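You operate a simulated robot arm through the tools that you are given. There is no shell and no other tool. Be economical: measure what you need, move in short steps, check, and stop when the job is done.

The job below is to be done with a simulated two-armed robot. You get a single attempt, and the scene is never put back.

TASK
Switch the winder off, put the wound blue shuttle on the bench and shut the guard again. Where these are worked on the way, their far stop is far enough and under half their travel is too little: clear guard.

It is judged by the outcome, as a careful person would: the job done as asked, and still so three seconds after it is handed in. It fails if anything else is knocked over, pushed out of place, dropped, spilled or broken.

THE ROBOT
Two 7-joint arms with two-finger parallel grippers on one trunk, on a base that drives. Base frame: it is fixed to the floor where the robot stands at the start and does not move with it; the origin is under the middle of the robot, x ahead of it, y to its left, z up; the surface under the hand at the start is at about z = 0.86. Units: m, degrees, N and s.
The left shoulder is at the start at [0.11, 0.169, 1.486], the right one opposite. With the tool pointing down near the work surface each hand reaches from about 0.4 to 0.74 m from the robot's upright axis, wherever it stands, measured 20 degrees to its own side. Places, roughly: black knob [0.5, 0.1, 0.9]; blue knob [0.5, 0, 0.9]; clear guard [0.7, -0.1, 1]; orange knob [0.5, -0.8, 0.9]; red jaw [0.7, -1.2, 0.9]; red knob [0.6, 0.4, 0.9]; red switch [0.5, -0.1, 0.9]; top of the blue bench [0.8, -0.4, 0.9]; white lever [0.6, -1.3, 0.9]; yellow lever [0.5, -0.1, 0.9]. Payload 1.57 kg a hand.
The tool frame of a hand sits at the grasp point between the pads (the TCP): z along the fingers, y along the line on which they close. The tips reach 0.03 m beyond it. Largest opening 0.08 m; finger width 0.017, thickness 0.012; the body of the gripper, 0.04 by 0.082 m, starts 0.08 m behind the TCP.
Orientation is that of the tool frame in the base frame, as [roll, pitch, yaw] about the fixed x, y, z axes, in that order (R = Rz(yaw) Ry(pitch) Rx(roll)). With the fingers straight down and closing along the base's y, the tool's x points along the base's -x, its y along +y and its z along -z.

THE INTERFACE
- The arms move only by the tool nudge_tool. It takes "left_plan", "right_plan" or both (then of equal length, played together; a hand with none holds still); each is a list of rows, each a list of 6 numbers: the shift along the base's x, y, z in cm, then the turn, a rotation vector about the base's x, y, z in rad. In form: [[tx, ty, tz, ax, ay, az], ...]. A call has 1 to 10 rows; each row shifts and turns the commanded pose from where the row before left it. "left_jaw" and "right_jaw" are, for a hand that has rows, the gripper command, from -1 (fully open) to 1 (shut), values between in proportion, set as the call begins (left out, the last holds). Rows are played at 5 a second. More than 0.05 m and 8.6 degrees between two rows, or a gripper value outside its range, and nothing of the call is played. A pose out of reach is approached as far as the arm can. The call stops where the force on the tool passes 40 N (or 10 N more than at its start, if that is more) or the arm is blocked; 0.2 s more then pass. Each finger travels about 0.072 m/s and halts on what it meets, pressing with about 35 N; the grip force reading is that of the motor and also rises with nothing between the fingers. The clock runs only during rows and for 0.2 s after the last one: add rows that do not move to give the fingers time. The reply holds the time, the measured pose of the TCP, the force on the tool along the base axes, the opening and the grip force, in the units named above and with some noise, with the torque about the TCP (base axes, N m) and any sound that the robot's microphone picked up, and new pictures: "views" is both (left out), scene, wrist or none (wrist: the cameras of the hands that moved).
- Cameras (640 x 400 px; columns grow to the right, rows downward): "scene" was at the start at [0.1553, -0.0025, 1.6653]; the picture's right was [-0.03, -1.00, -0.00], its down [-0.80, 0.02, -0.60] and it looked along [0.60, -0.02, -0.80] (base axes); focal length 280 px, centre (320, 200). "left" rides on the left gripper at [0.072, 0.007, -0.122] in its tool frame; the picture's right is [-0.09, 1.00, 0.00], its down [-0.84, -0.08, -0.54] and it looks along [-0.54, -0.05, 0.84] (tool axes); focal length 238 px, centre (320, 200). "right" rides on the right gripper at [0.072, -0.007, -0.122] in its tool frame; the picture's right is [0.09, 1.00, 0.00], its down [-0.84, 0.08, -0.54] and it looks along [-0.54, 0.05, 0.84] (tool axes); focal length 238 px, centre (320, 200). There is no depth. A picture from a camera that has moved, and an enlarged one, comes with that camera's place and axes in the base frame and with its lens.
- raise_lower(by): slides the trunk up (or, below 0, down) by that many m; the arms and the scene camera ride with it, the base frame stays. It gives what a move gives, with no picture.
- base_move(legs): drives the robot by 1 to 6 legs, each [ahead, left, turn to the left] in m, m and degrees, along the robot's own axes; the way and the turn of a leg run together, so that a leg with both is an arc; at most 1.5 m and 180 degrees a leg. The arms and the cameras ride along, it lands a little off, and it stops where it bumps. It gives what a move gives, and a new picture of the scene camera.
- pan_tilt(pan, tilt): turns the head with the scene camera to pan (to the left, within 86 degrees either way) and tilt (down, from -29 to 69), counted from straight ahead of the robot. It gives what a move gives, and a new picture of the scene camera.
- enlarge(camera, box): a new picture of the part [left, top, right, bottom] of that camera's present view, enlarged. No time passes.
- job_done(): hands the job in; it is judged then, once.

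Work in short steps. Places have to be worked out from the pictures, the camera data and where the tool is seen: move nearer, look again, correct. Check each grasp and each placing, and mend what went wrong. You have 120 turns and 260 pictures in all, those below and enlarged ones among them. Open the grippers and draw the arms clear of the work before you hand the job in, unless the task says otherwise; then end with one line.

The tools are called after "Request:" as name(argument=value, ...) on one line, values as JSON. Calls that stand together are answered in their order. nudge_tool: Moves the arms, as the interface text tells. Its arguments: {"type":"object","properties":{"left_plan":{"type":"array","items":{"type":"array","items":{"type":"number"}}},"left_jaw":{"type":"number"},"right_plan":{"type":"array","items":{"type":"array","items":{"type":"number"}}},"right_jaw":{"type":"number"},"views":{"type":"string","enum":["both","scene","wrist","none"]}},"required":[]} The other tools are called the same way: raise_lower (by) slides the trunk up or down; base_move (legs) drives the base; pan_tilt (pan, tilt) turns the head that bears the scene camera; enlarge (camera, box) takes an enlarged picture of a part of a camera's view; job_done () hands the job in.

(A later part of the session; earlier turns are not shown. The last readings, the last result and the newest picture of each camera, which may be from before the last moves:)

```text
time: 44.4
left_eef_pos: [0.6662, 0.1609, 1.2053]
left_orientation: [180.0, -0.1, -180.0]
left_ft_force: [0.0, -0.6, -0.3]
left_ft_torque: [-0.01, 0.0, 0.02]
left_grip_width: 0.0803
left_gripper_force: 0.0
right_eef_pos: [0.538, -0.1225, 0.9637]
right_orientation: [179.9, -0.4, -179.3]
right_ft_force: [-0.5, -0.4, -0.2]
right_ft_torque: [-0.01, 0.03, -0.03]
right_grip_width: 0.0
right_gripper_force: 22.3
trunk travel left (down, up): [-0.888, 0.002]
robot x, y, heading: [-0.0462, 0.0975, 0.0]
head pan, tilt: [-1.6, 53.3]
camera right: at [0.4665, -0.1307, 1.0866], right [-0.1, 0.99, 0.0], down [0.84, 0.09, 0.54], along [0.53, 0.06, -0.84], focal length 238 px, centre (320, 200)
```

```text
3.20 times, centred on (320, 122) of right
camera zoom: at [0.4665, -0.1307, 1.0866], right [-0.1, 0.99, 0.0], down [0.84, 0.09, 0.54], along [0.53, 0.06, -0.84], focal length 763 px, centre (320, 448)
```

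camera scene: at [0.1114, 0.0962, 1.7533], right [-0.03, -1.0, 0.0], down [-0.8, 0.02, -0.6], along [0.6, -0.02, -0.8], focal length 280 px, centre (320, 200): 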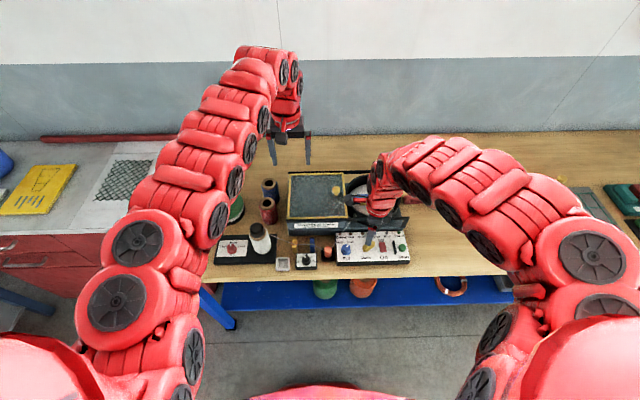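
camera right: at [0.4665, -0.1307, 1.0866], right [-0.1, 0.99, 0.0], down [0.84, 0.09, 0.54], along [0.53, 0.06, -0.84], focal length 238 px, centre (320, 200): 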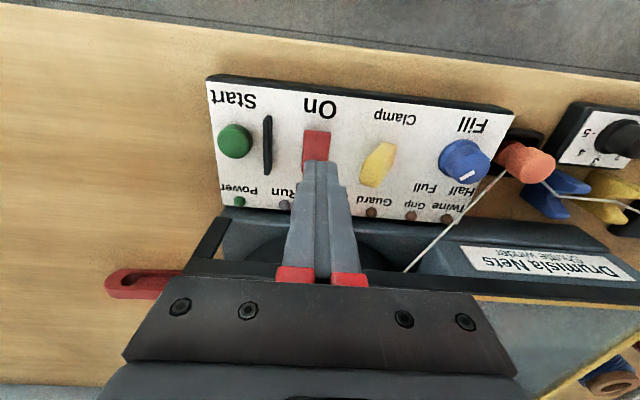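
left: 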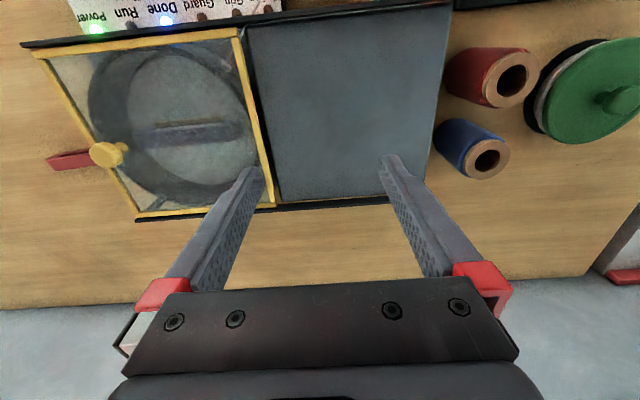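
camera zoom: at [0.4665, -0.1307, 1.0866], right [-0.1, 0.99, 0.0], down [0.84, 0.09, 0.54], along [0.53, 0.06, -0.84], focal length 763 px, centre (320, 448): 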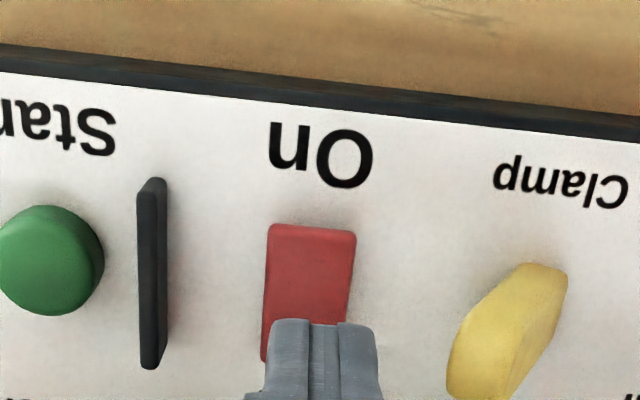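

Now I'll push left in small steps.

Request:
nudge_tool(right_plan=[[0, 1, 0, 0, 0, 0], [0, 1, 0, 0, 0, 0], [0, 0.8, 0, 0, 0, 0], [0, 0.8, 0, 0, 0, 0]])

Request:
enlarge(camera="scene", box=[330, 225, 420, 270])

```text
time: 45.4
left_eef_pos: [0.6677, 0.1609, 1.2068]
left_orientation: [180.0, -0.2, 180.0]
left_ft_force: [0.0, 0.3, 0.8]
left_ft_torque: [-0.01, -0.01, 0.0]
left_grip_width: 0.08
left_gripper_force: 0.1
right_eef_pos: [0.5376, -0.0866, 0.9644]
right_orientation: [179.9, -0.4, -179.5]
right_ft_force: [0.7, -0.2, 0.0]
right_ft_torque: [-0.02, -0.01, -0.03]
right_grip_width: 0.0
right_gripper_force: 21.1
trunk travel left (down, up): [-0.888, 0.002]
robot x, y, heading: [-0.0448, 0.0987, -0.1]
head pan, tilt: [-1.6, 53.3]
camera scene: at [0.1118, 0.0971, 1.7532], right [-0.03, -1.0, 0.0], down [-0.8, 0.02, -0.6], along [0.6, -0.02, -0.8], focal length 280 px, centre (320, 200)
camera right: at [0.4665, -0.0937, 1.0867], right [-0.1, 0.99, 0.0], down [0.84, 0.09, 0.54], along [0.53, 0.06, -0.84], focal length 238 px, centre (320, 200)
```

scene: 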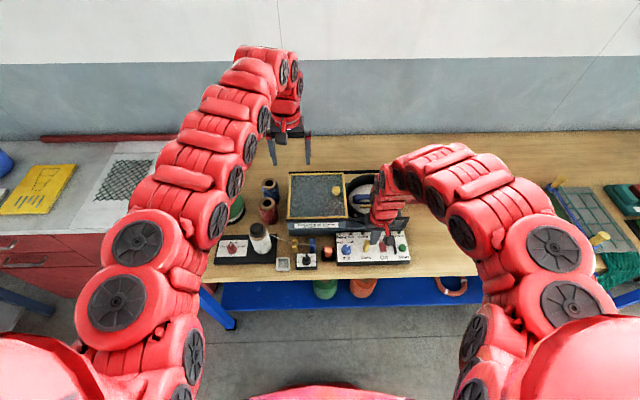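
right: 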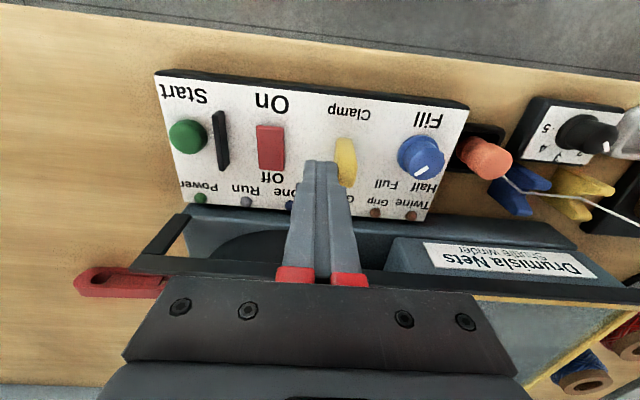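

```text
7.11 times, centred on (375, 248) of scene
camera zoom: at [0.1118, 0.0971, 1.7532], right [-0.03, -1.0, 0.0], down [-0.8, 0.02, -0.6], along [0.6, -0.02, -0.8], focal length 1995 px, centre (-71, -138)
```

zoom: 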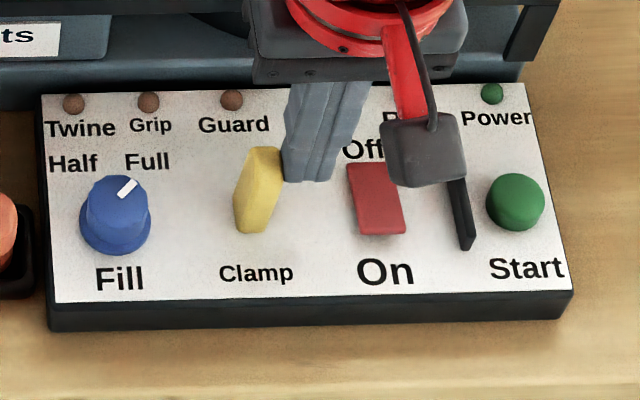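

The lever is tipping over, so I'll keep pushing.

Request:
nudge_tool(right_plan=[[0, 0.8, 0, 0, 0, 0], [0, 0.8, 0, 0, 0, 0], [0, 0.8, 0, 0, 0, 0], [0, 0.8, 0, 0, 0, 0], [0, 0.6, 0, 0, 0, 0]])

Request:
enlarge(camera="scene", box=[330, 225, 420, 270])

```text
time: 46.6
left_eef_pos: [0.668, 0.1564, 1.2059]
left_orientation: [179.9, -0.2, 179.8]
left_ft_force: [-0.4, 0.8, 0.0]
left_ft_torque: [-0.03, 0.01, 0.0]
left_grip_width: 0.0799
left_gripper_force: 0.1
right_eef_pos: [0.538, -0.0637, 0.9643]
right_orientation: [-179.7, -0.5, -179.9]
right_ft_force: [-0.9, -27.5, -2.2]
right_ft_torque: [-0.84, 0.02, 0.03]
right_grip_width: 0.0
right_gripper_force: 21.4
trunk travel left (down, up): [-0.888, 0.002]
robot x, y, heading: [-0.0452, 0.0986, -0.3]
head pan, tilt: [-1.6, 53.3]
stopped in row 5 (right hand): the force on the tool passed its limit at 45 N (the readings are from after the stop); the commanded pose is now the measured one
camera scene: at [0.1121, 0.0935, 1.7531], right [-0.03, -1.0, 0.0], down [-0.8, 0.03, -0.6], along [0.6, -0.02, -0.8], focal length 280 px, centre (320, 200)
camera right: at [0.4662, -0.0688, 1.0876], right [-0.09, 1.0, 0.0], down [0.84, 0.08, 0.53], along [0.53, 0.05, -0.85], focal length 238 px, centre (320, 200)
```

scene: 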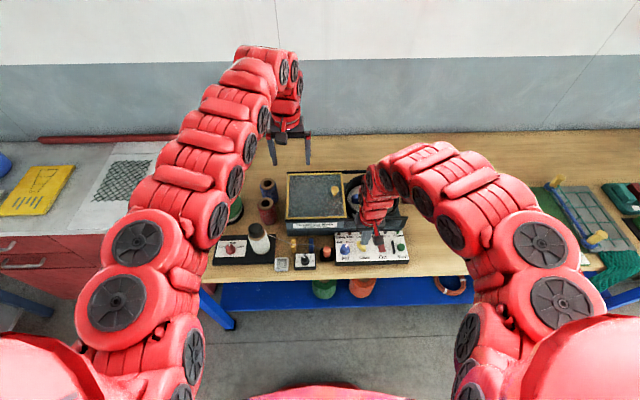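
right: 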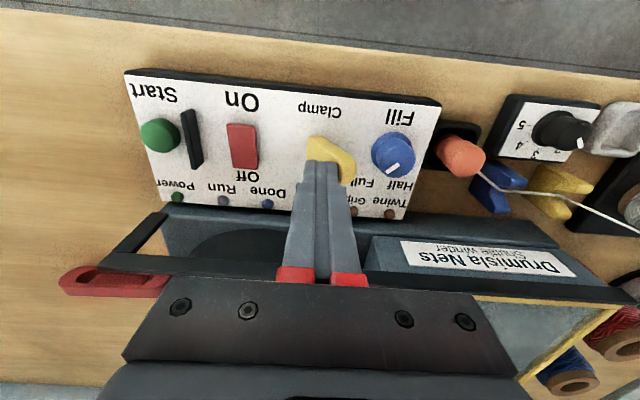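

```text
7.11 times, centred on (375, 248) of scene
camera zoom: at [0.1121, 0.0935, 1.7531], right [-0.03, -1.0, 0.0], down [-0.8, 0.03, -0.6], along [0.6, -0.02, -0.8], focal length 1995 px, centre (-71, -138)
```

zoom: 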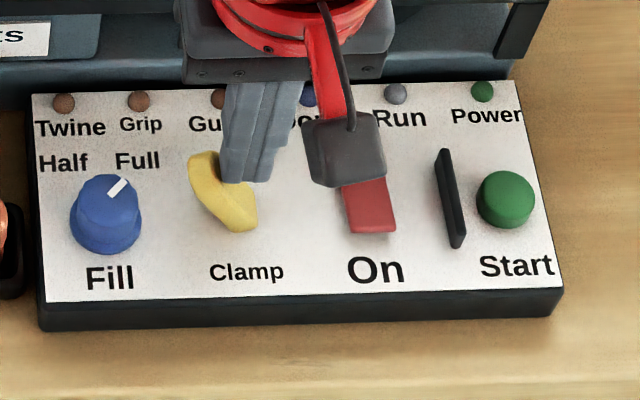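

The lever is at its left stop. I'll lift clear, drive ahead and look at the shuttle.

Request:
nudge_tool(right_plan=[[0, -0.5, 0, 0, 0, 0], [0, -0.5, 3, 0, 0, 0], [0, 0, 4, 0, 0, 0], [3, 0, 3, 0, 0, 0], [3, -1, 1, 0, 0, 0]], right_jaw=0.2, views="none")

Request:
base_move(legs=[[0.07, 0, 0]])

Request:
nudge_tool(right_plan=[[0, -1, 0, 0, 0, 0], [0, 0, 0, 0, 0, 0]], views="wrist")

Request:
enlarge(camera="right", box=[200, 0, 440, 180])

Request:
enlarge(camera="scene", box=[280, 170, 440, 290])

```text
time: 47.8
left_eef_pos: [0.6683, 0.1574, 1.2055]
left_orientation: [180.0, -0.1, 179.9]
left_ft_force: [0.0, -0.2, 0.5]
left_ft_torque: [0.02, 0.0, -0.01]
left_grip_width: 0.0802
left_gripper_force: 0.1
right_eef_pos: [0.5993, -0.0768, 1.0439]
right_orientation: [-179.8, -0.4, -179.7]
right_ft_force: [0.1, 0.0, 0.2]
right_ft_torque: [0.04, -0.01, 0.04]
right_grip_width: 0.032
right_gripper_force: 0.1
right hand out of reach, approached as far as the arm can: row 3
trunk travel left (down, up): [-0.888, 0.002]
robot x, y, heading: [-0.0416, 0.0987, -0.3]
head pan, tilt: [-1.6, 53.3]
```

```text
time: 48.8
left_eef_pos: [0.7294, 0.1572, 1.2095]
left_orientation: [179.9, 0.3, 179.8]
left_ft_force: [-0.6, -0.2, 0.1]
left_ft_torque: [0.01, -0.03, 0.01]
left_grip_width: 0.0801
left_gripper_force: 0.1
right_eef_pos: [0.6641, -0.0778, 1.0473]
right_orientation: [-179.9, -0.1, -179.7]
right_ft_force: [0.3, -0.2, 0.9]
right_ft_torque: [0.02, -0.02, 0.03]
right_grip_width: 0.0319
right_gripper_force: 0.1
trunk travel left (down, up): [-0.888, 0.002]
robot x, y, heading: [0.0261, 0.0956, -0.2]
head pan, tilt: [-1.6, 53.3]
camera scene: at [0.1732, 0.0948, 1.7541], right [-0.03, -1.0, 0.0], down [-0.8, 0.03, -0.6], along [0.6, -0.02, -0.8], focal length 280 px, centre (320, 200)
```

scene: 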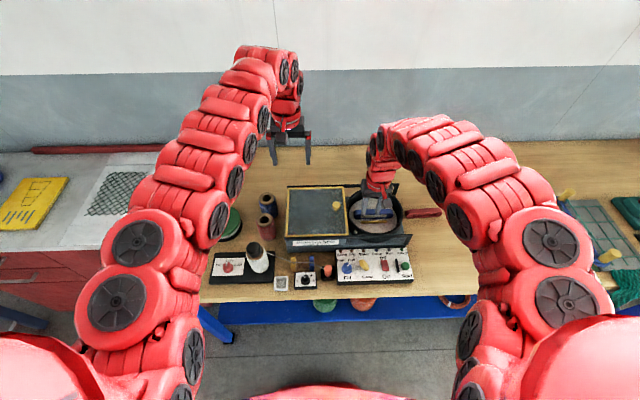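

```text
time: 49.4
left_eef_pos: [0.7329, 0.157, 1.2078]
left_orientation: [-180.0, 0.0, 179.8]
left_ft_force: [-0.4, -0.2, 0.3]
left_ft_torque: [0.0, -0.04, -0.02]
left_grip_width: 0.0797
left_gripper_force: 0.1
right_eef_pos: [0.6655, -0.0875, 1.0448]
right_orientation: [-179.8, -0.3, -179.8]
right_ft_force: [0.9, -0.1, 0.2]
right_ft_torque: [0.02, -0.02, -0.02]
right_grip_width: 0.0321
right_gripper_force: 0.0
trunk travel left (down, up): [-0.888, 0.002]
robot x, y, heading: [0.0225, 0.1035, -0.3]
head pan, tilt: [-1.6, 53.3]
camera right: at [0.5941, -0.0939, 1.1676], right [-0.1, 1.0, 0.0], down [0.84, 0.08, 0.54], along [0.54, 0.05, -0.84], focal length 238 px, centre (320, 200)
```

right: 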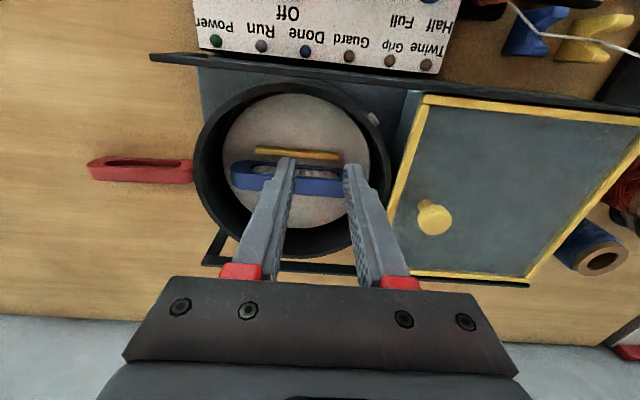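

```text
2.22 times, centred on (320, 90) of right
camera zoom: at [0.5941, -0.0939, 1.1676], right [-0.1, 1.0, 0.0], down [0.84, 0.08, 0.54], along [0.54, 0.05, -0.84], focal length 530 px, centre (320, 444)
```

zoom: 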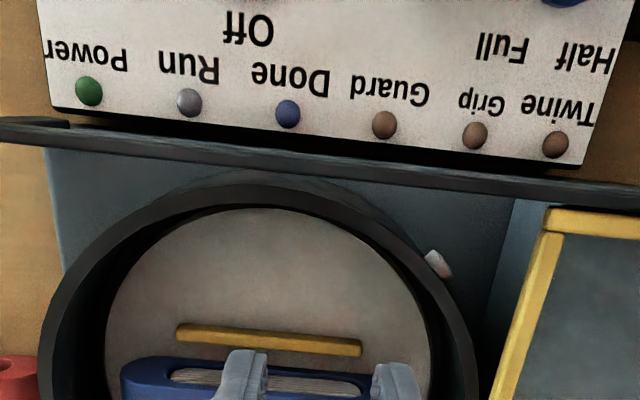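

```text
3.33 times, centred on (360, 230) of scene
camera zoom: at [0.1773, 0.0949, 1.7536], right [-0.03, -1.0, 0.0], down [-0.8, 0.03, -0.6], along [0.6, -0.02, -0.8], focal length 935 px, centre (187, 100)
```

zoom: 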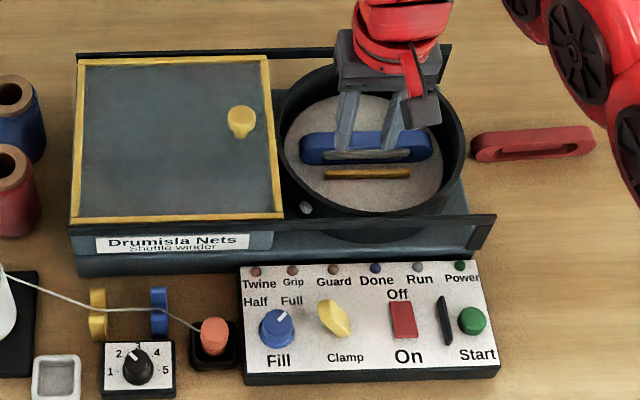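

The clamp bar has moved clear of the shuttle. I'll turn the hand 90° (closing along x) and look down at the shuttle before gripping it.

Request:
nudge_tool(right_plan=[[0.5, -1, 0.5, 0, 0, -0.148], [0.5, -1, 0.5, 0, 0, -0.148], [0.5, -1, 0.5, 0, 0, -0.148], [1, -1, 0, 0, 0, -0.148], [1, -1, 0, 0, 0, -0.148], [1, -1, 0, 0, 0, -0.148], [1, -1, 0, 0, 0, -0.148], [1, -1, 0, 0, 0, -0.148], [0, -1, 0, 0, 0, -0.148], [0, -1, 0, 0, 0, -0.148]], views="none", right_jaw=-0.3)

Request:
nudge_tool(right_plan=[[0, 0, 0, 0, 0, -0.085], [0, 0, 0, 0, 0, 0]])

Request:
enlarge(camera="right", box=[200, 0, 440, 180])

```text
time: 51.6
left_eef_pos: [0.733, 0.1561, 1.2065]
left_orientation: [179.8, -0.1, 179.8]
left_ft_force: [0.3, -0.5, -0.3]
left_ft_torque: [0.02, -0.01, 0.03]
left_grip_width: 0.0799
left_gripper_force: 0.2
right_eef_pos: [0.7288, -0.1864, 1.0607]
right_orientation: [-179.8, -0.4, 95.3]
right_ft_force: [-0.6, -0.3, -0.2]
right_ft_torque: [0.05, 0.01, -0.02]
right_grip_width: 0.0519
right_gripper_force: 0.1
right hand out of reach, approached as far as the arm can: row 8
trunk travel left (down, up): [-0.888, 0.002]
robot x, y, heading: [0.0246, 0.0987, -0.1]
head pan, tilt: [-1.6, 53.3]
```

```text
time: 52.2
left_eef_pos: [0.7349, 0.1553, 1.2063]
left_orientation: [-179.9, -0.1, 179.8]
left_ft_force: [0.3, -0.5, 0.6]
left_ft_torque: [-0.01, 0.0, 0.04]
left_grip_width: 0.0802
left_gripper_force: 0.0
right_eef_pos: [0.7265, -0.1864, 1.0609]
right_orientation: [-179.8, -0.4, 90.6]
right_ft_force: [0.4, -0.4, 0.2]
right_ft_torque: [0.0, -0.01, -0.05]
right_grip_width: 0.0519
right_gripper_force: 0.2
trunk travel left (down, up): [-0.888, 0.002]
robot x, y, heading: [0.021, 0.0967, -0.1]
head pan, tilt: [-1.6, 53.3]
camera scene: at [0.1803, 0.0941, 1.7533], right [-0.03, -1.0, 0.0], down [-0.8, 0.03, -0.6], along [0.6, -0.02, -0.8], focal length 280 px, centre (320, 200)
camera right: at [0.7205, -0.1155, 1.1833], right [0.99, 0.1, 0.0], down [0.09, -0.84, 0.54], along [0.05, -0.53, -0.84], focal length 238 px, centre (320, 200)
```

scene: 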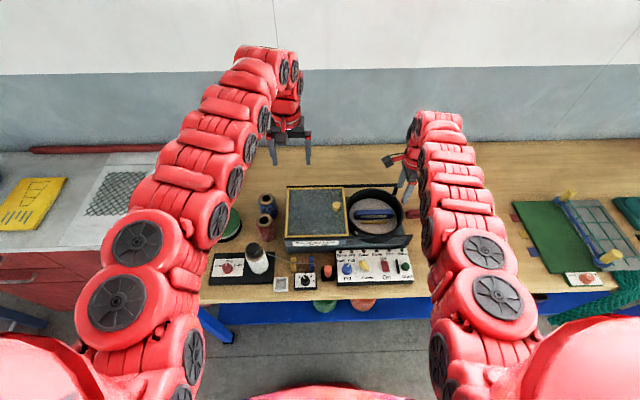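
right: 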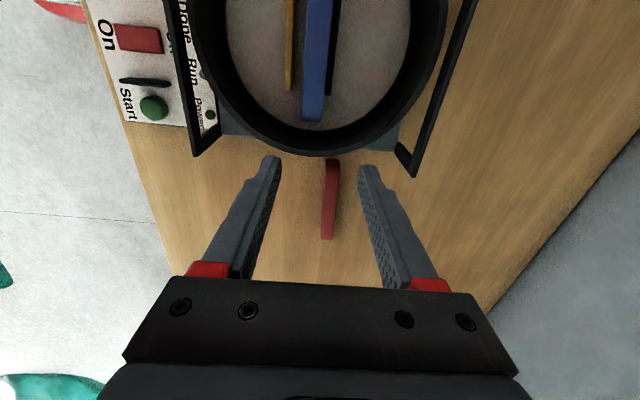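

```text
2.22 times, centred on (320, 90) of right
camera zoom: at [0.7205, -0.1155, 1.1833], right [0.99, 0.1, 0.0], down [0.09, -0.84, 0.54], along [0.05, -0.53, -0.84], focal length 530 px, centre (320, 444)
```

zoom: 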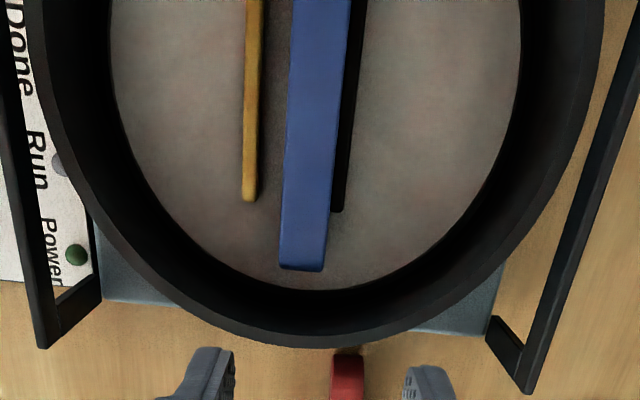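

Request:
enlarge(camera="scene", box=[340, 180, 412, 240])

```text
6.67 times, centred on (376, 210) of scene
camera zoom: at [0.1803, 0.0941, 1.7533], right [-0.03, -1.0, 0.0], down [-0.8, 0.03, -0.6], along [0.6, -0.02, -0.8], focal length 1870 px, centre (-53, 133)
```

zoom: 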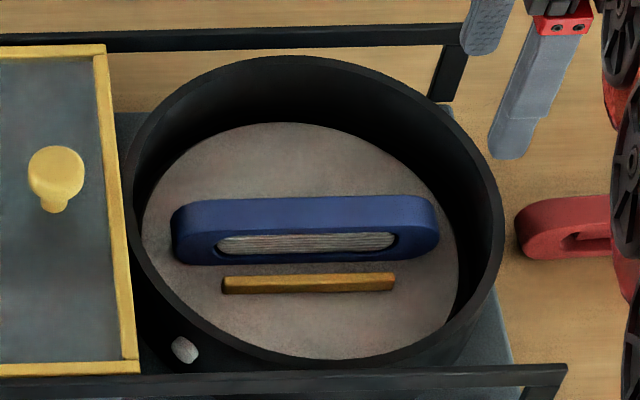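

The shuttle stands on edge, about 14 cm long, 1.8 cm thick and 3.3 cm tall, with its centre near (0.719, -0.115) and top around 0.95. The clamp bars are lower than that, so I'll grip across its top at the middle.

Request:
nudge_tool(right_plan=[[-0.4, 2.4, -1, 0, 0, 0], [-0.4, 2.4, -2, 0, 0, 0], [0, 2.3, -2, 0, 0, 0], [0, 0, -1.5, 0, 0, 0], [0, 0, 0, 0, 0, 0]], right_jaw=-0.3)

Request:
enlarge(camera="right", box=[200, 60, 440, 240])

Request:
enlarge(camera="scene", box=[340, 180, 412, 240])

```text
time: 53.4
left_eef_pos: [0.7348, 0.1565, 1.207]
left_orientation: [-179.9, -0.1, 179.8]
left_ft_force: [0.5, 0.2, 0.4]
left_ft_torque: [-0.03, 0.0, -0.02]
left_grip_width: 0.0799
left_gripper_force: 0.0
right_eef_pos: [0.716, -0.1152, 0.9975]
right_orientation: [-179.8, -0.4, 90.6]
right_ft_force: [0.1, 0.8, -0.4]
right_ft_torque: [0.04, 0.01, 0.01]
right_grip_width: 0.0523
right_gripper_force: 0.0
right hand out of reach, approached as far as the arm can: row 4
trunk travel left (down, up): [-0.888, 0.002]
robot x, y, heading: [0.023, 0.0966, 0.1]
head pan, tilt: [-1.6, 53.3]
camera scene: at [0.1802, 0.0946, 1.7533], right [-0.03, -1.0, 0.0], down [-0.8, 0.03, -0.6], along [0.6, -0.02, -0.8], focal length 280 px, centre (320, 200)
camera right: at [0.7082, -0.0442, 1.1203], right [0.99, 0.1, 0.0], down [0.09, -0.84, 0.54], along [0.05, -0.53, -0.84], focal length 238 px, centre (320, 200)
```

scene: 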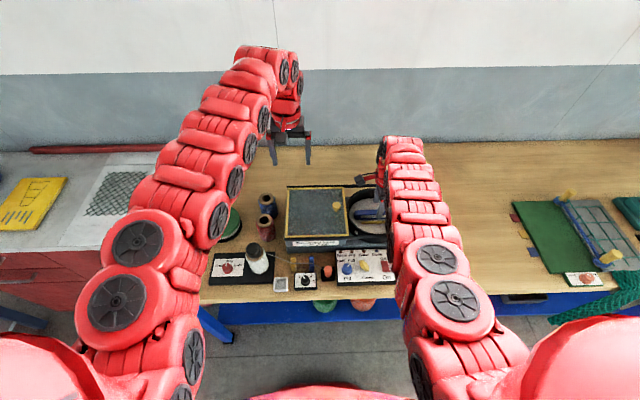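
right: 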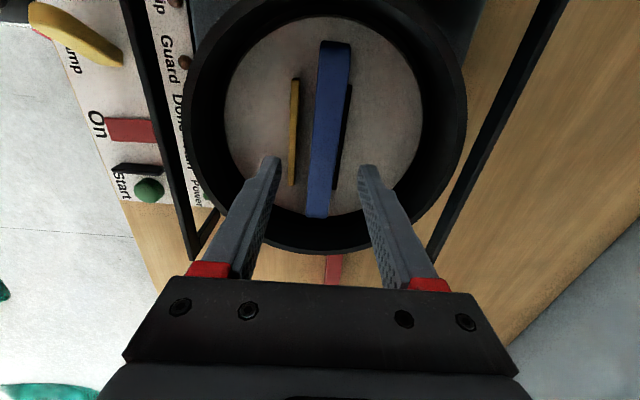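

```text
2.22 times, centred on (320, 150) of right
camera zoom: at [0.7082, -0.0442, 1.1203], right [0.99, 0.1, 0.0], down [0.09, -0.84, 0.54], along [0.05, -0.53, -0.84], focal length 530 px, centre (320, 311)
```

zoom: 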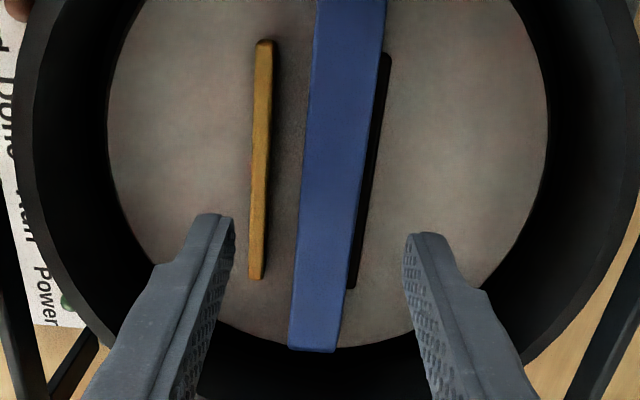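

```text
6.67 times, centred on (376, 210) of scene
camera zoom: at [0.1802, 0.0946, 1.7533], right [-0.03, -1.0, 0.0], down [-0.8, 0.03, -0.6], along [0.6, -0.02, -0.8], focal length 1870 px, centre (-53, 133)
```

zoom: 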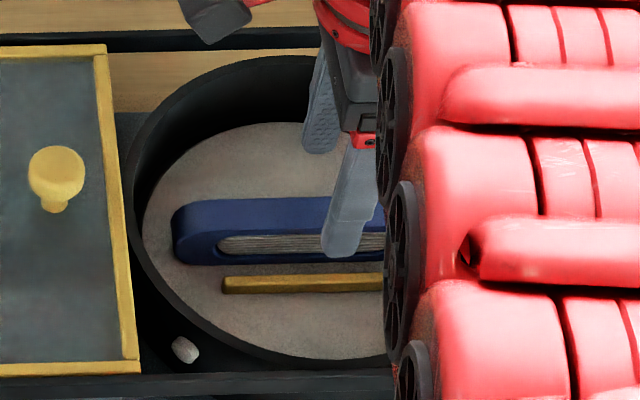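

I'm near the reach limit, so I'll lift slightly, drive ahead 0.04 m and re-centre.

Request:
nudge_tool(right_plan=[[0, 0, 2, 0, 0, 0]], right_jaw=-0.1, views="none")

Request:
base_move(legs=[[0.04, 0, 0]])

Request:
nudge_tool(right_plan=[[-3, 0, 0, 0, 0, 0], [0, 0, -1.5, 0, 0, 0], [0, 0, 0, 0, 0, 0]], views="wrist")

```text
time: 53.8
left_eef_pos: [0.7348, 0.157, 1.2063]
left_orientation: [-179.9, 0.0, 179.8]
left_ft_force: [0.1, -0.2, -0.6]
left_ft_torque: [0.0, 0.0, -0.01]
left_grip_width: 0.08
left_gripper_force: 0.1
right_eef_pos: [0.7167, -0.1143, 1.0198]
right_orientation: [-179.7, -0.4, 90.7]
right_ft_force: [0.4, -1.2, -0.2]
right_ft_torque: [-0.01, -0.03, 0.0]
right_grip_width: 0.044
right_gripper_force: 0.0
trunk travel left (down, up): [-0.888, 0.002]
robot x, y, heading: [0.0251, 0.096, -0.2]
head pan, tilt: [-1.6, 53.3]
```

```text
time: 54.7
left_eef_pos: [0.7684, 0.156, 1.2109]
left_orientation: [179.9, 0.3, 179.8]
left_ft_force: [-0.8, 0.1, 0.2]
left_ft_torque: [0.03, -0.05, 0.0]
left_grip_width: 0.0802
left_gripper_force: 0.1
right_eef_pos: [0.7497, -0.1151, 1.0215]
right_orientation: [179.8, -0.3, 90.5]
right_ft_force: [-0.1, -0.3, 1.0]
right_ft_torque: [0.01, -0.07, 0.01]
right_grip_width: 0.044
right_gripper_force: 0.1
trunk travel left (down, up): [-0.888, 0.002]
robot x, y, heading: [0.0609, 0.0962, -0.2]
head pan, tilt: [-1.6, 53.3]
camera scene: at [0.2098, 0.0944, 1.7543], right [-0.03, -1.0, 0.0], down [-0.8, 0.03, -0.6], along [0.6, -0.02, -0.8], focal length 280 px, centre (320, 200)
```

scene: 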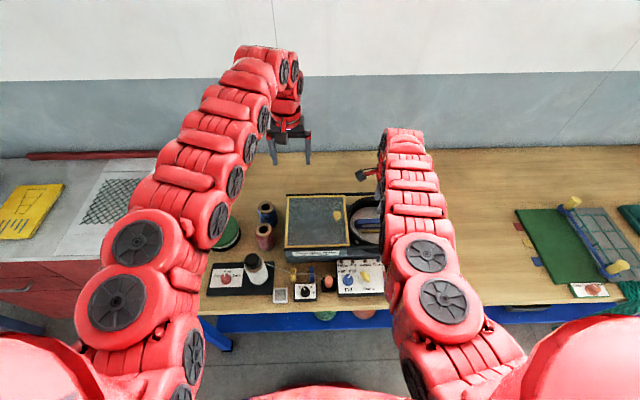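

```text
time: 55.5
left_eef_pos: [0.7779, 0.158, 1.2045]
left_orientation: [180.0, -0.2, 179.8]
left_ft_force: [0.1, -0.1, 0.6]
left_ft_torque: [-0.01, 0.0, -0.01]
left_grip_width: 0.0798
left_gripper_force: 0.0
right_eef_pos: [0.726, -0.1147, 1.0003]
right_orientation: [-179.7, -0.4, 90.6]
right_ft_force: [0.4, 1.0, -0.1]
right_ft_torque: [-0.02, 0.02, -0.03]
right_grip_width: 0.0442
right_gripper_force: 0.1
trunk travel left (down, up): [-0.888, 0.002]
robot x, y, heading: [0.0636, 0.0978, -0.3]
head pan, tilt: [-1.6, 53.3]
camera right: at [0.7196, -0.0434, 1.124], right [0.99, 0.1, 0.0], down [0.09, -0.84, 0.54], along [0.05, -0.53, -0.84], focal length 238 px, centre (320, 200)
```

right: 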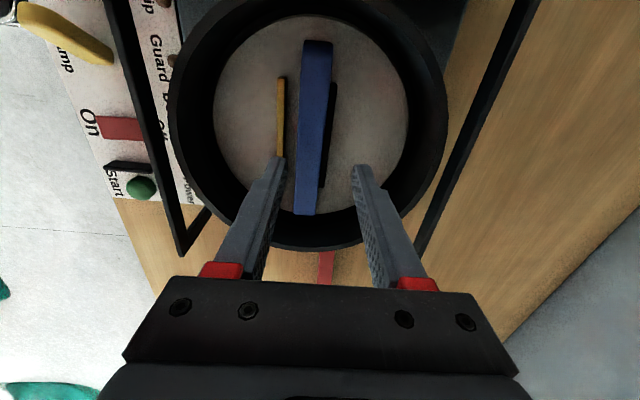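

Request:
nudge_tool(right_plan=[[-0.7, 0, -0.5, 0, 0, 0], [0, 0, -1, 0, 0, 0], [0, 0, -1, 0, 0, 0], [0, 0, -0.7, 0, 0, 0], [0, 0, 0, 0, 0, 0]], views="wrist")

Request:
enlarge(camera="right", box=[200, 40, 440, 220])

Request:
enlarge(camera="scene", box=[340, 190, 412, 250])

```text
time: 56.7
left_eef_pos: [0.7761, 0.1552, 1.2059]
left_orientation: [-180.0, -0.2, 179.8]
left_ft_force: [1.5, -0.3, -0.1]
left_ft_torque: [0.0, 0.03, 0.02]
left_grip_width: 0.0797
left_gripper_force: 0.0
right_eef_pos: [0.7172, -0.1141, 0.9708]
right_orientation: [-179.9, -0.5, 90.6]
right_ft_force: [-0.1, -0.8, 1.2]
right_ft_torque: [-0.02, -0.01, 0.02]
right_grip_width: 0.0439
right_gripper_force: 0.0
trunk travel left (down, up): [-0.888, 0.002]
robot x, y, heading: [0.0644, 0.0999, -0.5]
head pan, tilt: [-1.6, 53.3]
camera right: at [0.711, -0.0437, 1.0934], right [0.99, 0.1, 0.0], down [0.09, -0.84, 0.54], along [0.05, -0.53, -0.84], focal length 238 px, centre (320, 200)
```

right: 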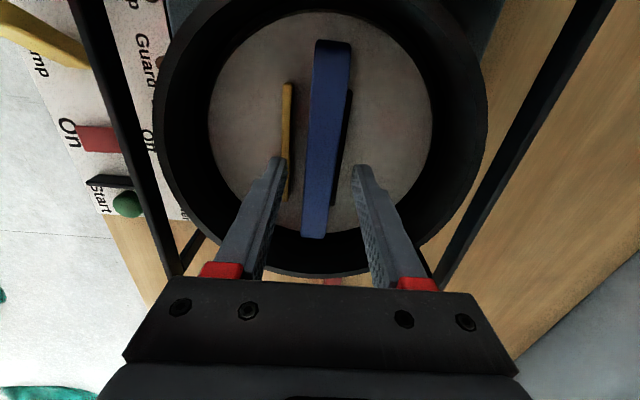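

```text
2.22 times, centred on (320, 130) of right
camera zoom: at [0.711, -0.0437, 1.0934], right [0.99, 0.1, 0.0], down [0.09, -0.84, 0.54], along [0.05, -0.53, -0.84], focal length 530 px, centre (320, 356)
```

zoom: 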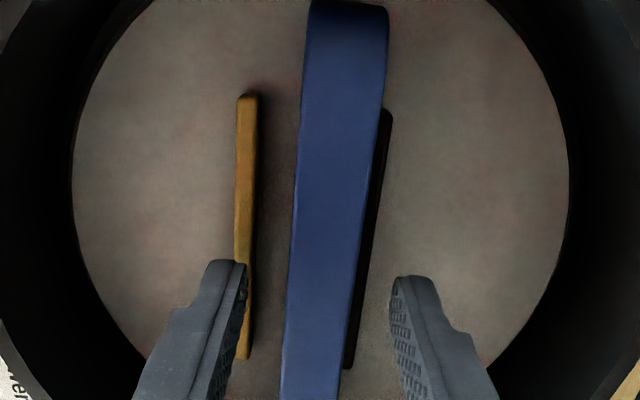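

```text
6.67 times, centred on (376, 220) of scene
camera zoom: at [0.22, 0.0949, 1.7532], right [-0.03, -1.0, 0.0], down [-0.8, 0.02, -0.6], along [0.6, -0.02, -0.8], focal length 1870 px, centre (-53, 67)
```

zoom: 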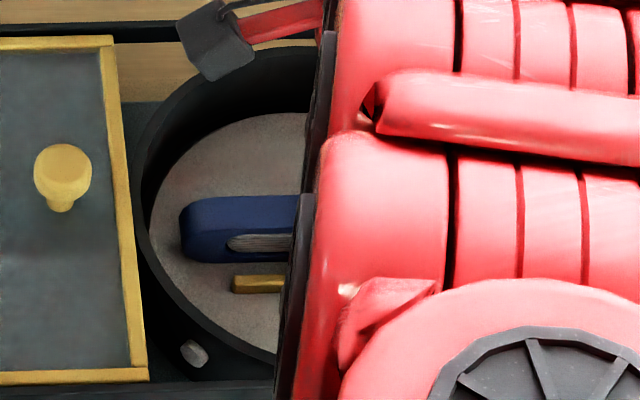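

The fingers straddle the shuttle. I'll go 0.6 cm lower and close.

Request:
nudge_tool(right_plan=[[0.1, 0, -0.3, 0, 0, 0], [0, 0, -0.3, 0, 0, 0]], views="none")

Request:
nudge_tool(right_plan=[[0, 0, 0, 0, 0, 0], [0, 0, 0, 0, 0, 0], [0, 0, 0, 0, 0, 0]], right_jaw=1, views="wrist")

```text
time: 57.3
left_eef_pos: [0.7741, 0.1569, 1.2072]
left_orientation: [179.9, 0.0, 179.8]
left_ft_force: [0.4, 0.4, 0.0]
left_ft_torque: [0.04, 0.02, 0.01]
left_grip_width: 0.0798
left_gripper_force: 0.1
right_eef_pos: [0.7198, -0.1145, 0.9648]
right_orientation: [-179.8, -0.4, 90.6]
right_ft_force: [0.9, 0.4, -0.3]
right_ft_torque: [0.0, -0.01, 0.02]
right_grip_width: 0.0441
right_gripper_force: 0.1
trunk travel left (down, up): [-0.888, 0.002]
robot x, y, heading: [0.0615, 0.0978, -0.4]
head pan, tilt: [-1.6, 53.3]
```

```text
time: 58.1
left_eef_pos: [0.774, 0.1562, 1.2064]
left_orientation: [-180.0, -0.1, 179.7]
left_ft_force: [0.3, 0.1, -0.3]
left_ft_torque: [-0.05, -0.02, 0.02]
left_grip_width: 0.0796
left_gripper_force: 0.0
right_eef_pos: [0.7173, -0.1157, 0.9658]
right_orientation: [-179.8, -0.3, 90.7]
right_ft_force: [-2.1, 0.6, -0.1]
right_ft_torque: [0.01, 0.09, -0.1]
right_grip_width: 0.0187
right_gripper_force: 33.7
trunk travel left (down, up): [-0.888, 0.002]
robot x, y, heading: [0.0661, 0.0953, -0.2]
head pan, tilt: [-1.6, 53.3]
camera right: at [0.7108, -0.0439, 1.0876], right [0.99, 0.1, 0.0], down [0.09, -0.84, 0.54], along [0.05, -0.53, -0.84], focal length 238 px, centre (320, 200)
```

right: 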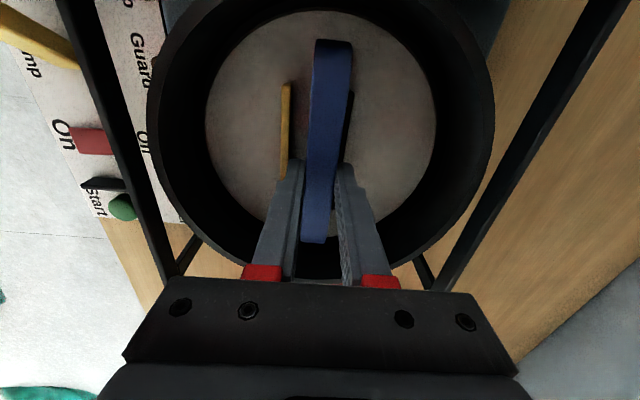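

Gripped at 0.0187 m. I'll lift straight up.

Request:
nudge_tool(right_plan=[[0, 0, 1, 0, 0, 0], [0, 0, 2, 0, 0, 0], [0, 0, 2.5, 0, 0, 0], [0, 0, 2.5, 0, 0, 0], [0, 0, 2, 0, 0, 0], [0, 0, 0, 0, 0, 0]])

```text
time: 59.5
left_eef_pos: [0.7745, 0.1571, 1.2059]
left_orientation: [-179.9, -0.2, 179.9]
left_ft_force: [-0.4, 0.0, -0.3]
left_ft_torque: [0.0, -0.01, -0.01]
left_grip_width: 0.0802
left_gripper_force: 0.1
right_eef_pos: [0.7189, -0.1154, 1.0654]
right_orientation: [-179.8, -0.4, 90.6]
right_ft_force: [-0.3, -0.6, -1.4]
right_ft_torque: [-0.04, -0.05, 0.03]
right_grip_width: 0.0187
right_gripper_force: 33.6
trunk travel left (down, up): [-0.888, 0.002]
robot x, y, heading: [0.0639, 0.0947, -0.2]
head pan, tilt: [-1.6, 53.3]
camera scene: at [0.2197, 0.0944, 1.7532], right [-0.03, -1.0, 0.0], down [-0.8, 0.03, -0.6], along [0.6, -0.02, -0.8], focal length 280 px, centre (320, 200)
camera right: at [0.712, -0.044, 1.1878], right [0.99, 0.1, 0.0], down [0.09, -0.84, 0.54], along [0.05, -0.53, -0.84], focal length 238 px, centre (320, 200)
```

scene: 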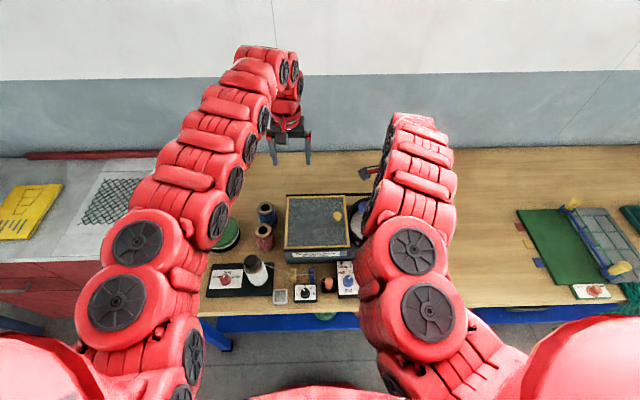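
right: 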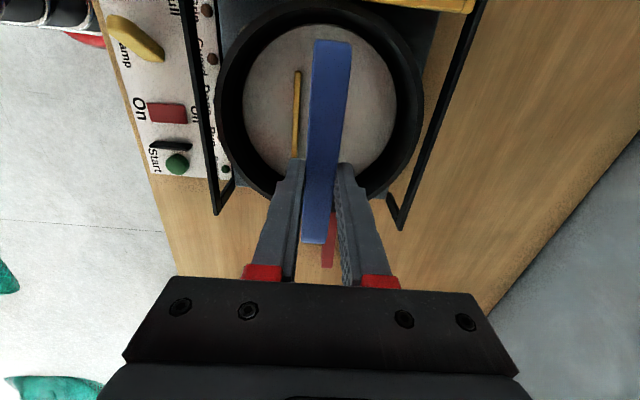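

The shuttle is held well. I'll drive the robot right 0.31 m so the shuttle hangs over the free bench right of the winder.

Request:
base_move(legs=[[0, -0.31, 0]])

Request:
enlarge(camera="right", box=[0, 0, 640, 400])

```text
time: 61.5
left_eef_pos: [0.7732, -0.1497, 1.2058]
left_orientation: [-179.9, -0.1, 179.7]
left_ft_force: [-0.1, 0.6, 0.0]
left_ft_torque: [0.0, -0.01, -0.01]
left_grip_width: 0.08
left_gripper_force: 0.0
right_eef_pos: [0.7182, -0.4228, 1.0663]
right_orientation: [-179.7, -0.3, 90.5]
right_ft_force: [0.2, -0.1, -0.6]
right_ft_torque: [-0.04, -0.02, 0.02]
right_grip_width: 0.019
right_gripper_force: 33.0
trunk travel left (down, up): [-0.888, 0.002]
robot x, y, heading: [0.0617, -0.2115, -0.4]
head pan, tilt: [-1.6, 53.3]
camera scene: at [0.2183, -0.2107, 1.7533], right [-0.03, -1.0, 0.0], down [-0.8, 0.03, -0.6], along [0.6, -0.02, -0.8], focal length 280 px, centre (320, 200)
```

scene: 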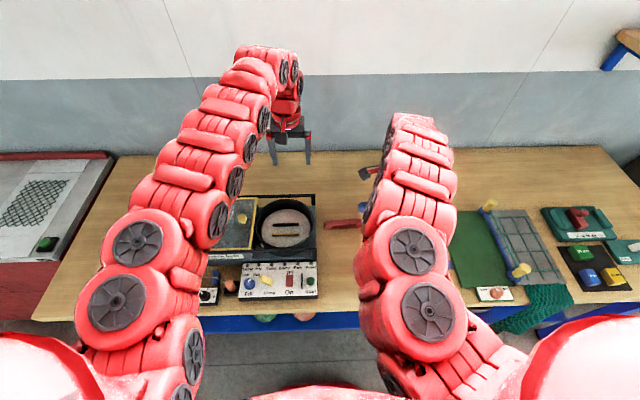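

```text
1.00 times, centred on (320, 200) of right (not enlarged: the box is as wide or as high as the picture)
camera zoom: at [0.7105, -0.3506, 1.188], right [0.99, 0.1, 0.0], down [0.09, -0.84, 0.54], along [0.05, -0.53, -0.84], focal length 238 px, centre (320, 200)
```

zoom: 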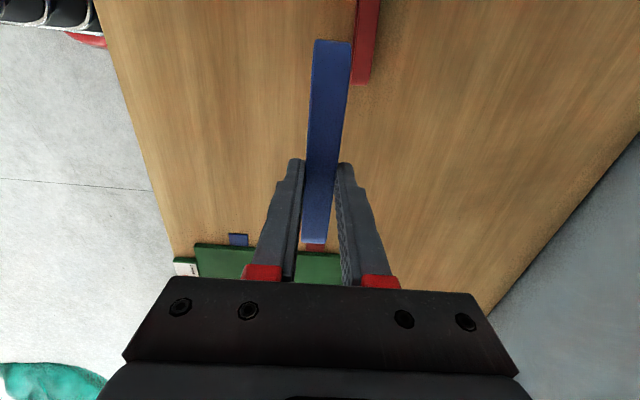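

Space is free at (0.655, -0.44). I'll move there and descend.

Request:
nudge_tool(right_plan=[[-2, -1, -2, 0, 0, 0], [-2, -0.5, -3, 0, 0, 0], [-2.3, -0.2, -3, 0, 0, 0], [0, 0, -3, 0, 0, 0], [0, 0, -2.5, 0, 0, 0], [0, 0, 0, 0, 0, 0]])

```text
time: 62.9
left_eef_pos: [0.7729, -0.1506, 1.2067]
left_orientation: [-179.9, 0.1, 179.7]
left_ft_force: [-0.2, -0.8, 0.0]
left_ft_torque: [-0.02, 0.03, 0.0]
left_grip_width: 0.0803
left_gripper_force: 0.1
right_eef_pos: [0.6539, -0.4397, 0.9311]
right_orientation: [-180.0, -0.3, 90.5]
right_ft_force: [0.3, 0.2, 0.4]
right_ft_torque: [0.01, -0.04, -0.01]
right_grip_width: 0.019
right_gripper_force: 32.8
trunk travel left (down, up): [-0.888, 0.002]
robot x, y, heading: [0.0629, -0.2079, -0.2]
head pan, tilt: [-1.6, 53.3]
camera scene: at [0.2176, -0.2126, 1.7534], right [-0.03, -1.0, 0.0], down [-0.8, 0.03, -0.6], along [0.6, -0.02, -0.8], focal length 280 px, centre (320, 200)
camera right: at [0.6469, -0.3687, 1.0529], right [0.99, 0.1, 0.0], down [0.09, -0.84, 0.54], along [0.05, -0.53, -0.84], focal length 238 px, centre (320, 200)
```

scene: 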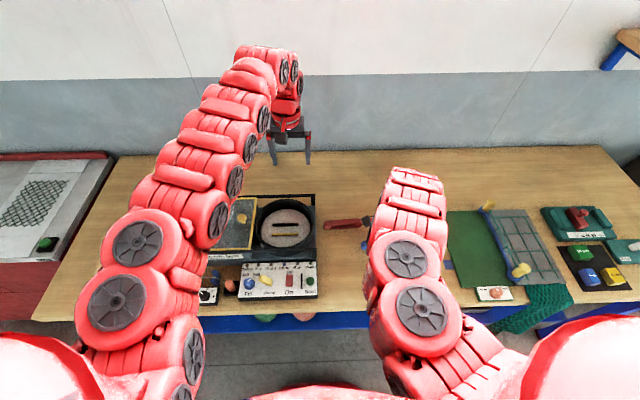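
right: 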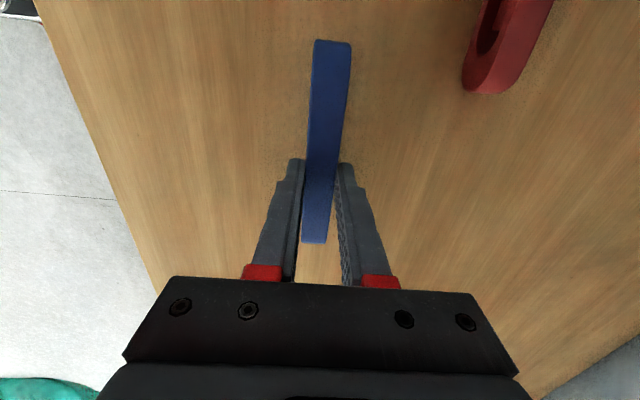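

Lowering in small steps until contact.

Request:
nudge_tool(right_plan=[[0, 0, -0.6, 0, 0, 0], [0, 0, -0.5, 0, 0, 0], [0, 0, -0.4, 0, 0, 0], [0, 0, -0.3, 0, 0, 0], [0, 0, -0.3, 0, 0, 0]], views="none")

```text
time: 64.1
left_eef_pos: [0.773, -0.1511, 1.2061]
left_orientation: [-179.9, -0.1, 179.7]
left_ft_force: [0.7, 0.3, 0.0]
left_ft_torque: [-0.01, -0.03, -0.04]
left_grip_width: 0.0802
left_gripper_force: 0.0
right_eef_pos: [0.6552, -0.44, 0.9089]
right_orientation: [-179.9, -0.3, 90.5]
right_ft_force: [0.0, 0.2, -1.1]
right_ft_torque: [-0.03, -0.01, -0.03]
right_grip_width: 0.0188
right_gripper_force: 32.6
trunk travel left (down, up): [-0.888, 0.002]
robot x, y, heading: [0.0615, -0.2092, -0.7]
head pan, tilt: [-1.6, 53.3]
```

Request:
nudge_tool(right_plan=[[0, 0, -0.2, 0, 0, 0], [0, 0, -0.2, 0, 0, 0], [0, 0, -0.2, 0, 0, 0], [0, 0, -0.2, 0, 0, 0]], views="wrist")

```text
time: 65.1
left_eef_pos: [0.7714, -0.1499, 1.2083]
left_orientation: [-179.9, 0.1, 179.6]
left_ft_force: [-0.8, 0.0, -0.9]
left_ft_torque: [0.0, -0.02, -0.01]
left_grip_width: 0.0801
left_gripper_force: 0.0
right_eef_pos: [0.6538, -0.44, 0.9032]
right_orientation: [179.8, -0.4, 90.5]
right_ft_force: [1.2, -2.7, 25.3]
right_ft_torque: [0.02, -0.03, 0.02]
right_grip_width: 0.0188
right_gripper_force: 33.2
trunk travel left (down, up): [-0.888, 0.002]
robot x, y, heading: [0.0597, -0.2059, -0.5]
head pan, tilt: [-1.6, 53.3]
camera right: at [0.6466, -0.3681, 1.0259], right [0.99, 0.1, 0.0], down [0.08, -0.84, 0.54], along [0.06, -0.53, -0.84], focal length 238 px, centre (320, 200)
```

right: 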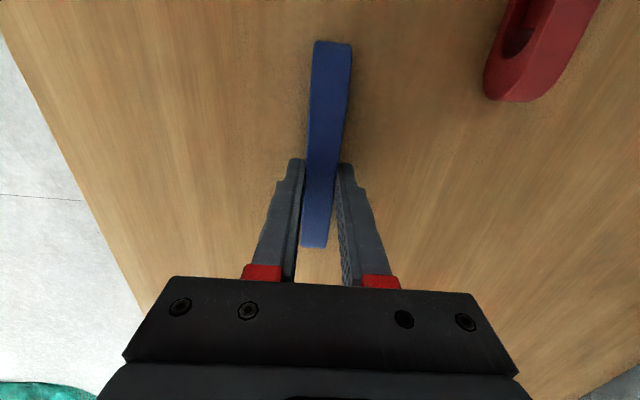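

Contact with the bench at 25 N. I'll ease up slightly, open the jaw gently and lift.

Request:
nudge_tool(right_plan=[[0, 0, 0.15, 0, 0, 0], [0, 0, 0, 0, 0, 0]], views="none")

Request:
nudge_tool(right_plan=[[0, 0, 0, 0, 0, 0], [0, 0, 0, 0, 0, 0], [0, 0, 0, 0, 0, 0]], right_jaw=-0.2, views="none")

Request:
nudge_tool(right_plan=[[0, 0, 2, 0, 0, 0], [0, 0, 3, 0, 0, 0], [0, 0, 4, 0, 0, 0], [0, 0, 4, 0, 0, 0], [0, 0, 2, 0, 0, 0]])

```text
time: 65.7
left_eef_pos: [0.7726, -0.1508, 1.2067]
left_orientation: [180.0, 0.0, 179.6]
left_ft_force: [0.7, 1.2, 0.1]
left_ft_torque: [0.01, -0.02, 0.0]
left_grip_width: 0.08
left_gripper_force: 0.1
right_eef_pos: [0.6538, -0.4397, 0.9026]
right_orientation: [-179.8, -0.3, 90.6]
right_ft_force: [4.3, -0.1, 15.4]
right_ft_torque: [0.01, -0.16, -0.01]
right_grip_width: 0.0188
right_gripper_force: 32.9
trunk travel left (down, up): [-0.888, 0.002]
robot x, y, heading: [0.0639, -0.2094, -0.2]
head pan, tilt: [-1.6, 53.3]
```

```text
time: 66.5
left_eef_pos: [0.7742, -0.1514, 1.2072]
left_orientation: [180.0, -0.1, 179.7]
left_ft_force: [0.2, -0.4, 0.0]
left_ft_torque: [0.01, -0.03, 0.01]
left_grip_width: 0.08
left_gripper_force: 0.2
right_eef_pos: [0.6547, -0.4393, 0.9019]
right_orientation: [-179.9, -0.4, 90.5]
right_ft_force: [-0.3, -0.6, -0.1]
right_ft_torque: [-0.03, 0.0, -0.03]
right_grip_width: 0.0484
right_gripper_force: 0.1
trunk travel left (down, up): [-0.888, 0.002]
robot x, y, heading: [0.0657, -0.2063, -0.1]
head pan, tilt: [-1.6, 53.3]
```

```text
time: 67.7
left_eef_pos: [0.7738, -0.1501, 1.2066]
left_orientation: [179.9, -0.1, 179.7]
left_ft_force: [0.4, -0.1, -0.6]
left_ft_torque: [-0.01, 0.01, 0.04]
left_grip_width: 0.0801
left_gripper_force: 0.1
right_eef_pos: [0.667, -0.4429, 1.0448]
right_orientation: [-179.6, -0.3, 90.5]
right_ft_force: [0.5, 0.6, -1.1]
right_ft_torque: [0.01, 0.03, 0.0]
right_grip_width: 0.0478
right_gripper_force: 0.0
right hand out of reach, approached as far as the arm can: row 4, 5
trunk travel left (down, up): [-0.888, 0.002]
robot x, y, heading: [0.0632, -0.2083, -0.3]
head pan, tilt: [-1.6, 53.3]
camera scene: at [0.2192, -0.2124, 1.7531], right [-0.03, -1.0, 0.0], down [-0.8, 0.03, -0.6], along [0.6, -0.02, -0.8], focal length 280 px, centre (320, 200)
camera right: at [0.6603, -0.3711, 1.1673], right [0.99, 0.1, -0.01], down [0.09, -0.84, 0.54], along [0.05, -0.53, -0.84], focal length 238 px, centre (320, 200)
```

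scene: 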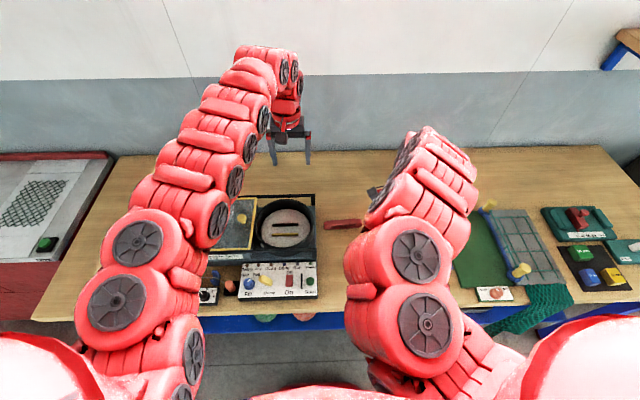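
right: 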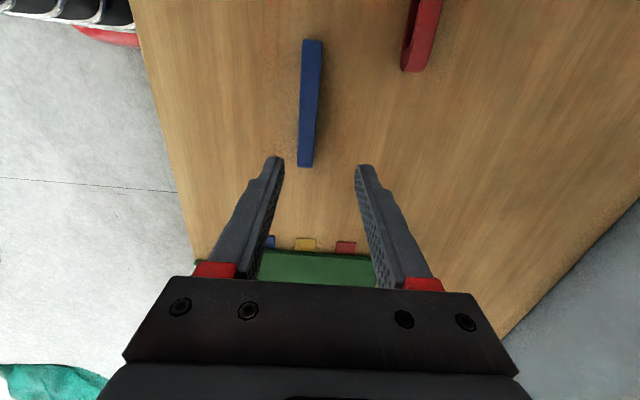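

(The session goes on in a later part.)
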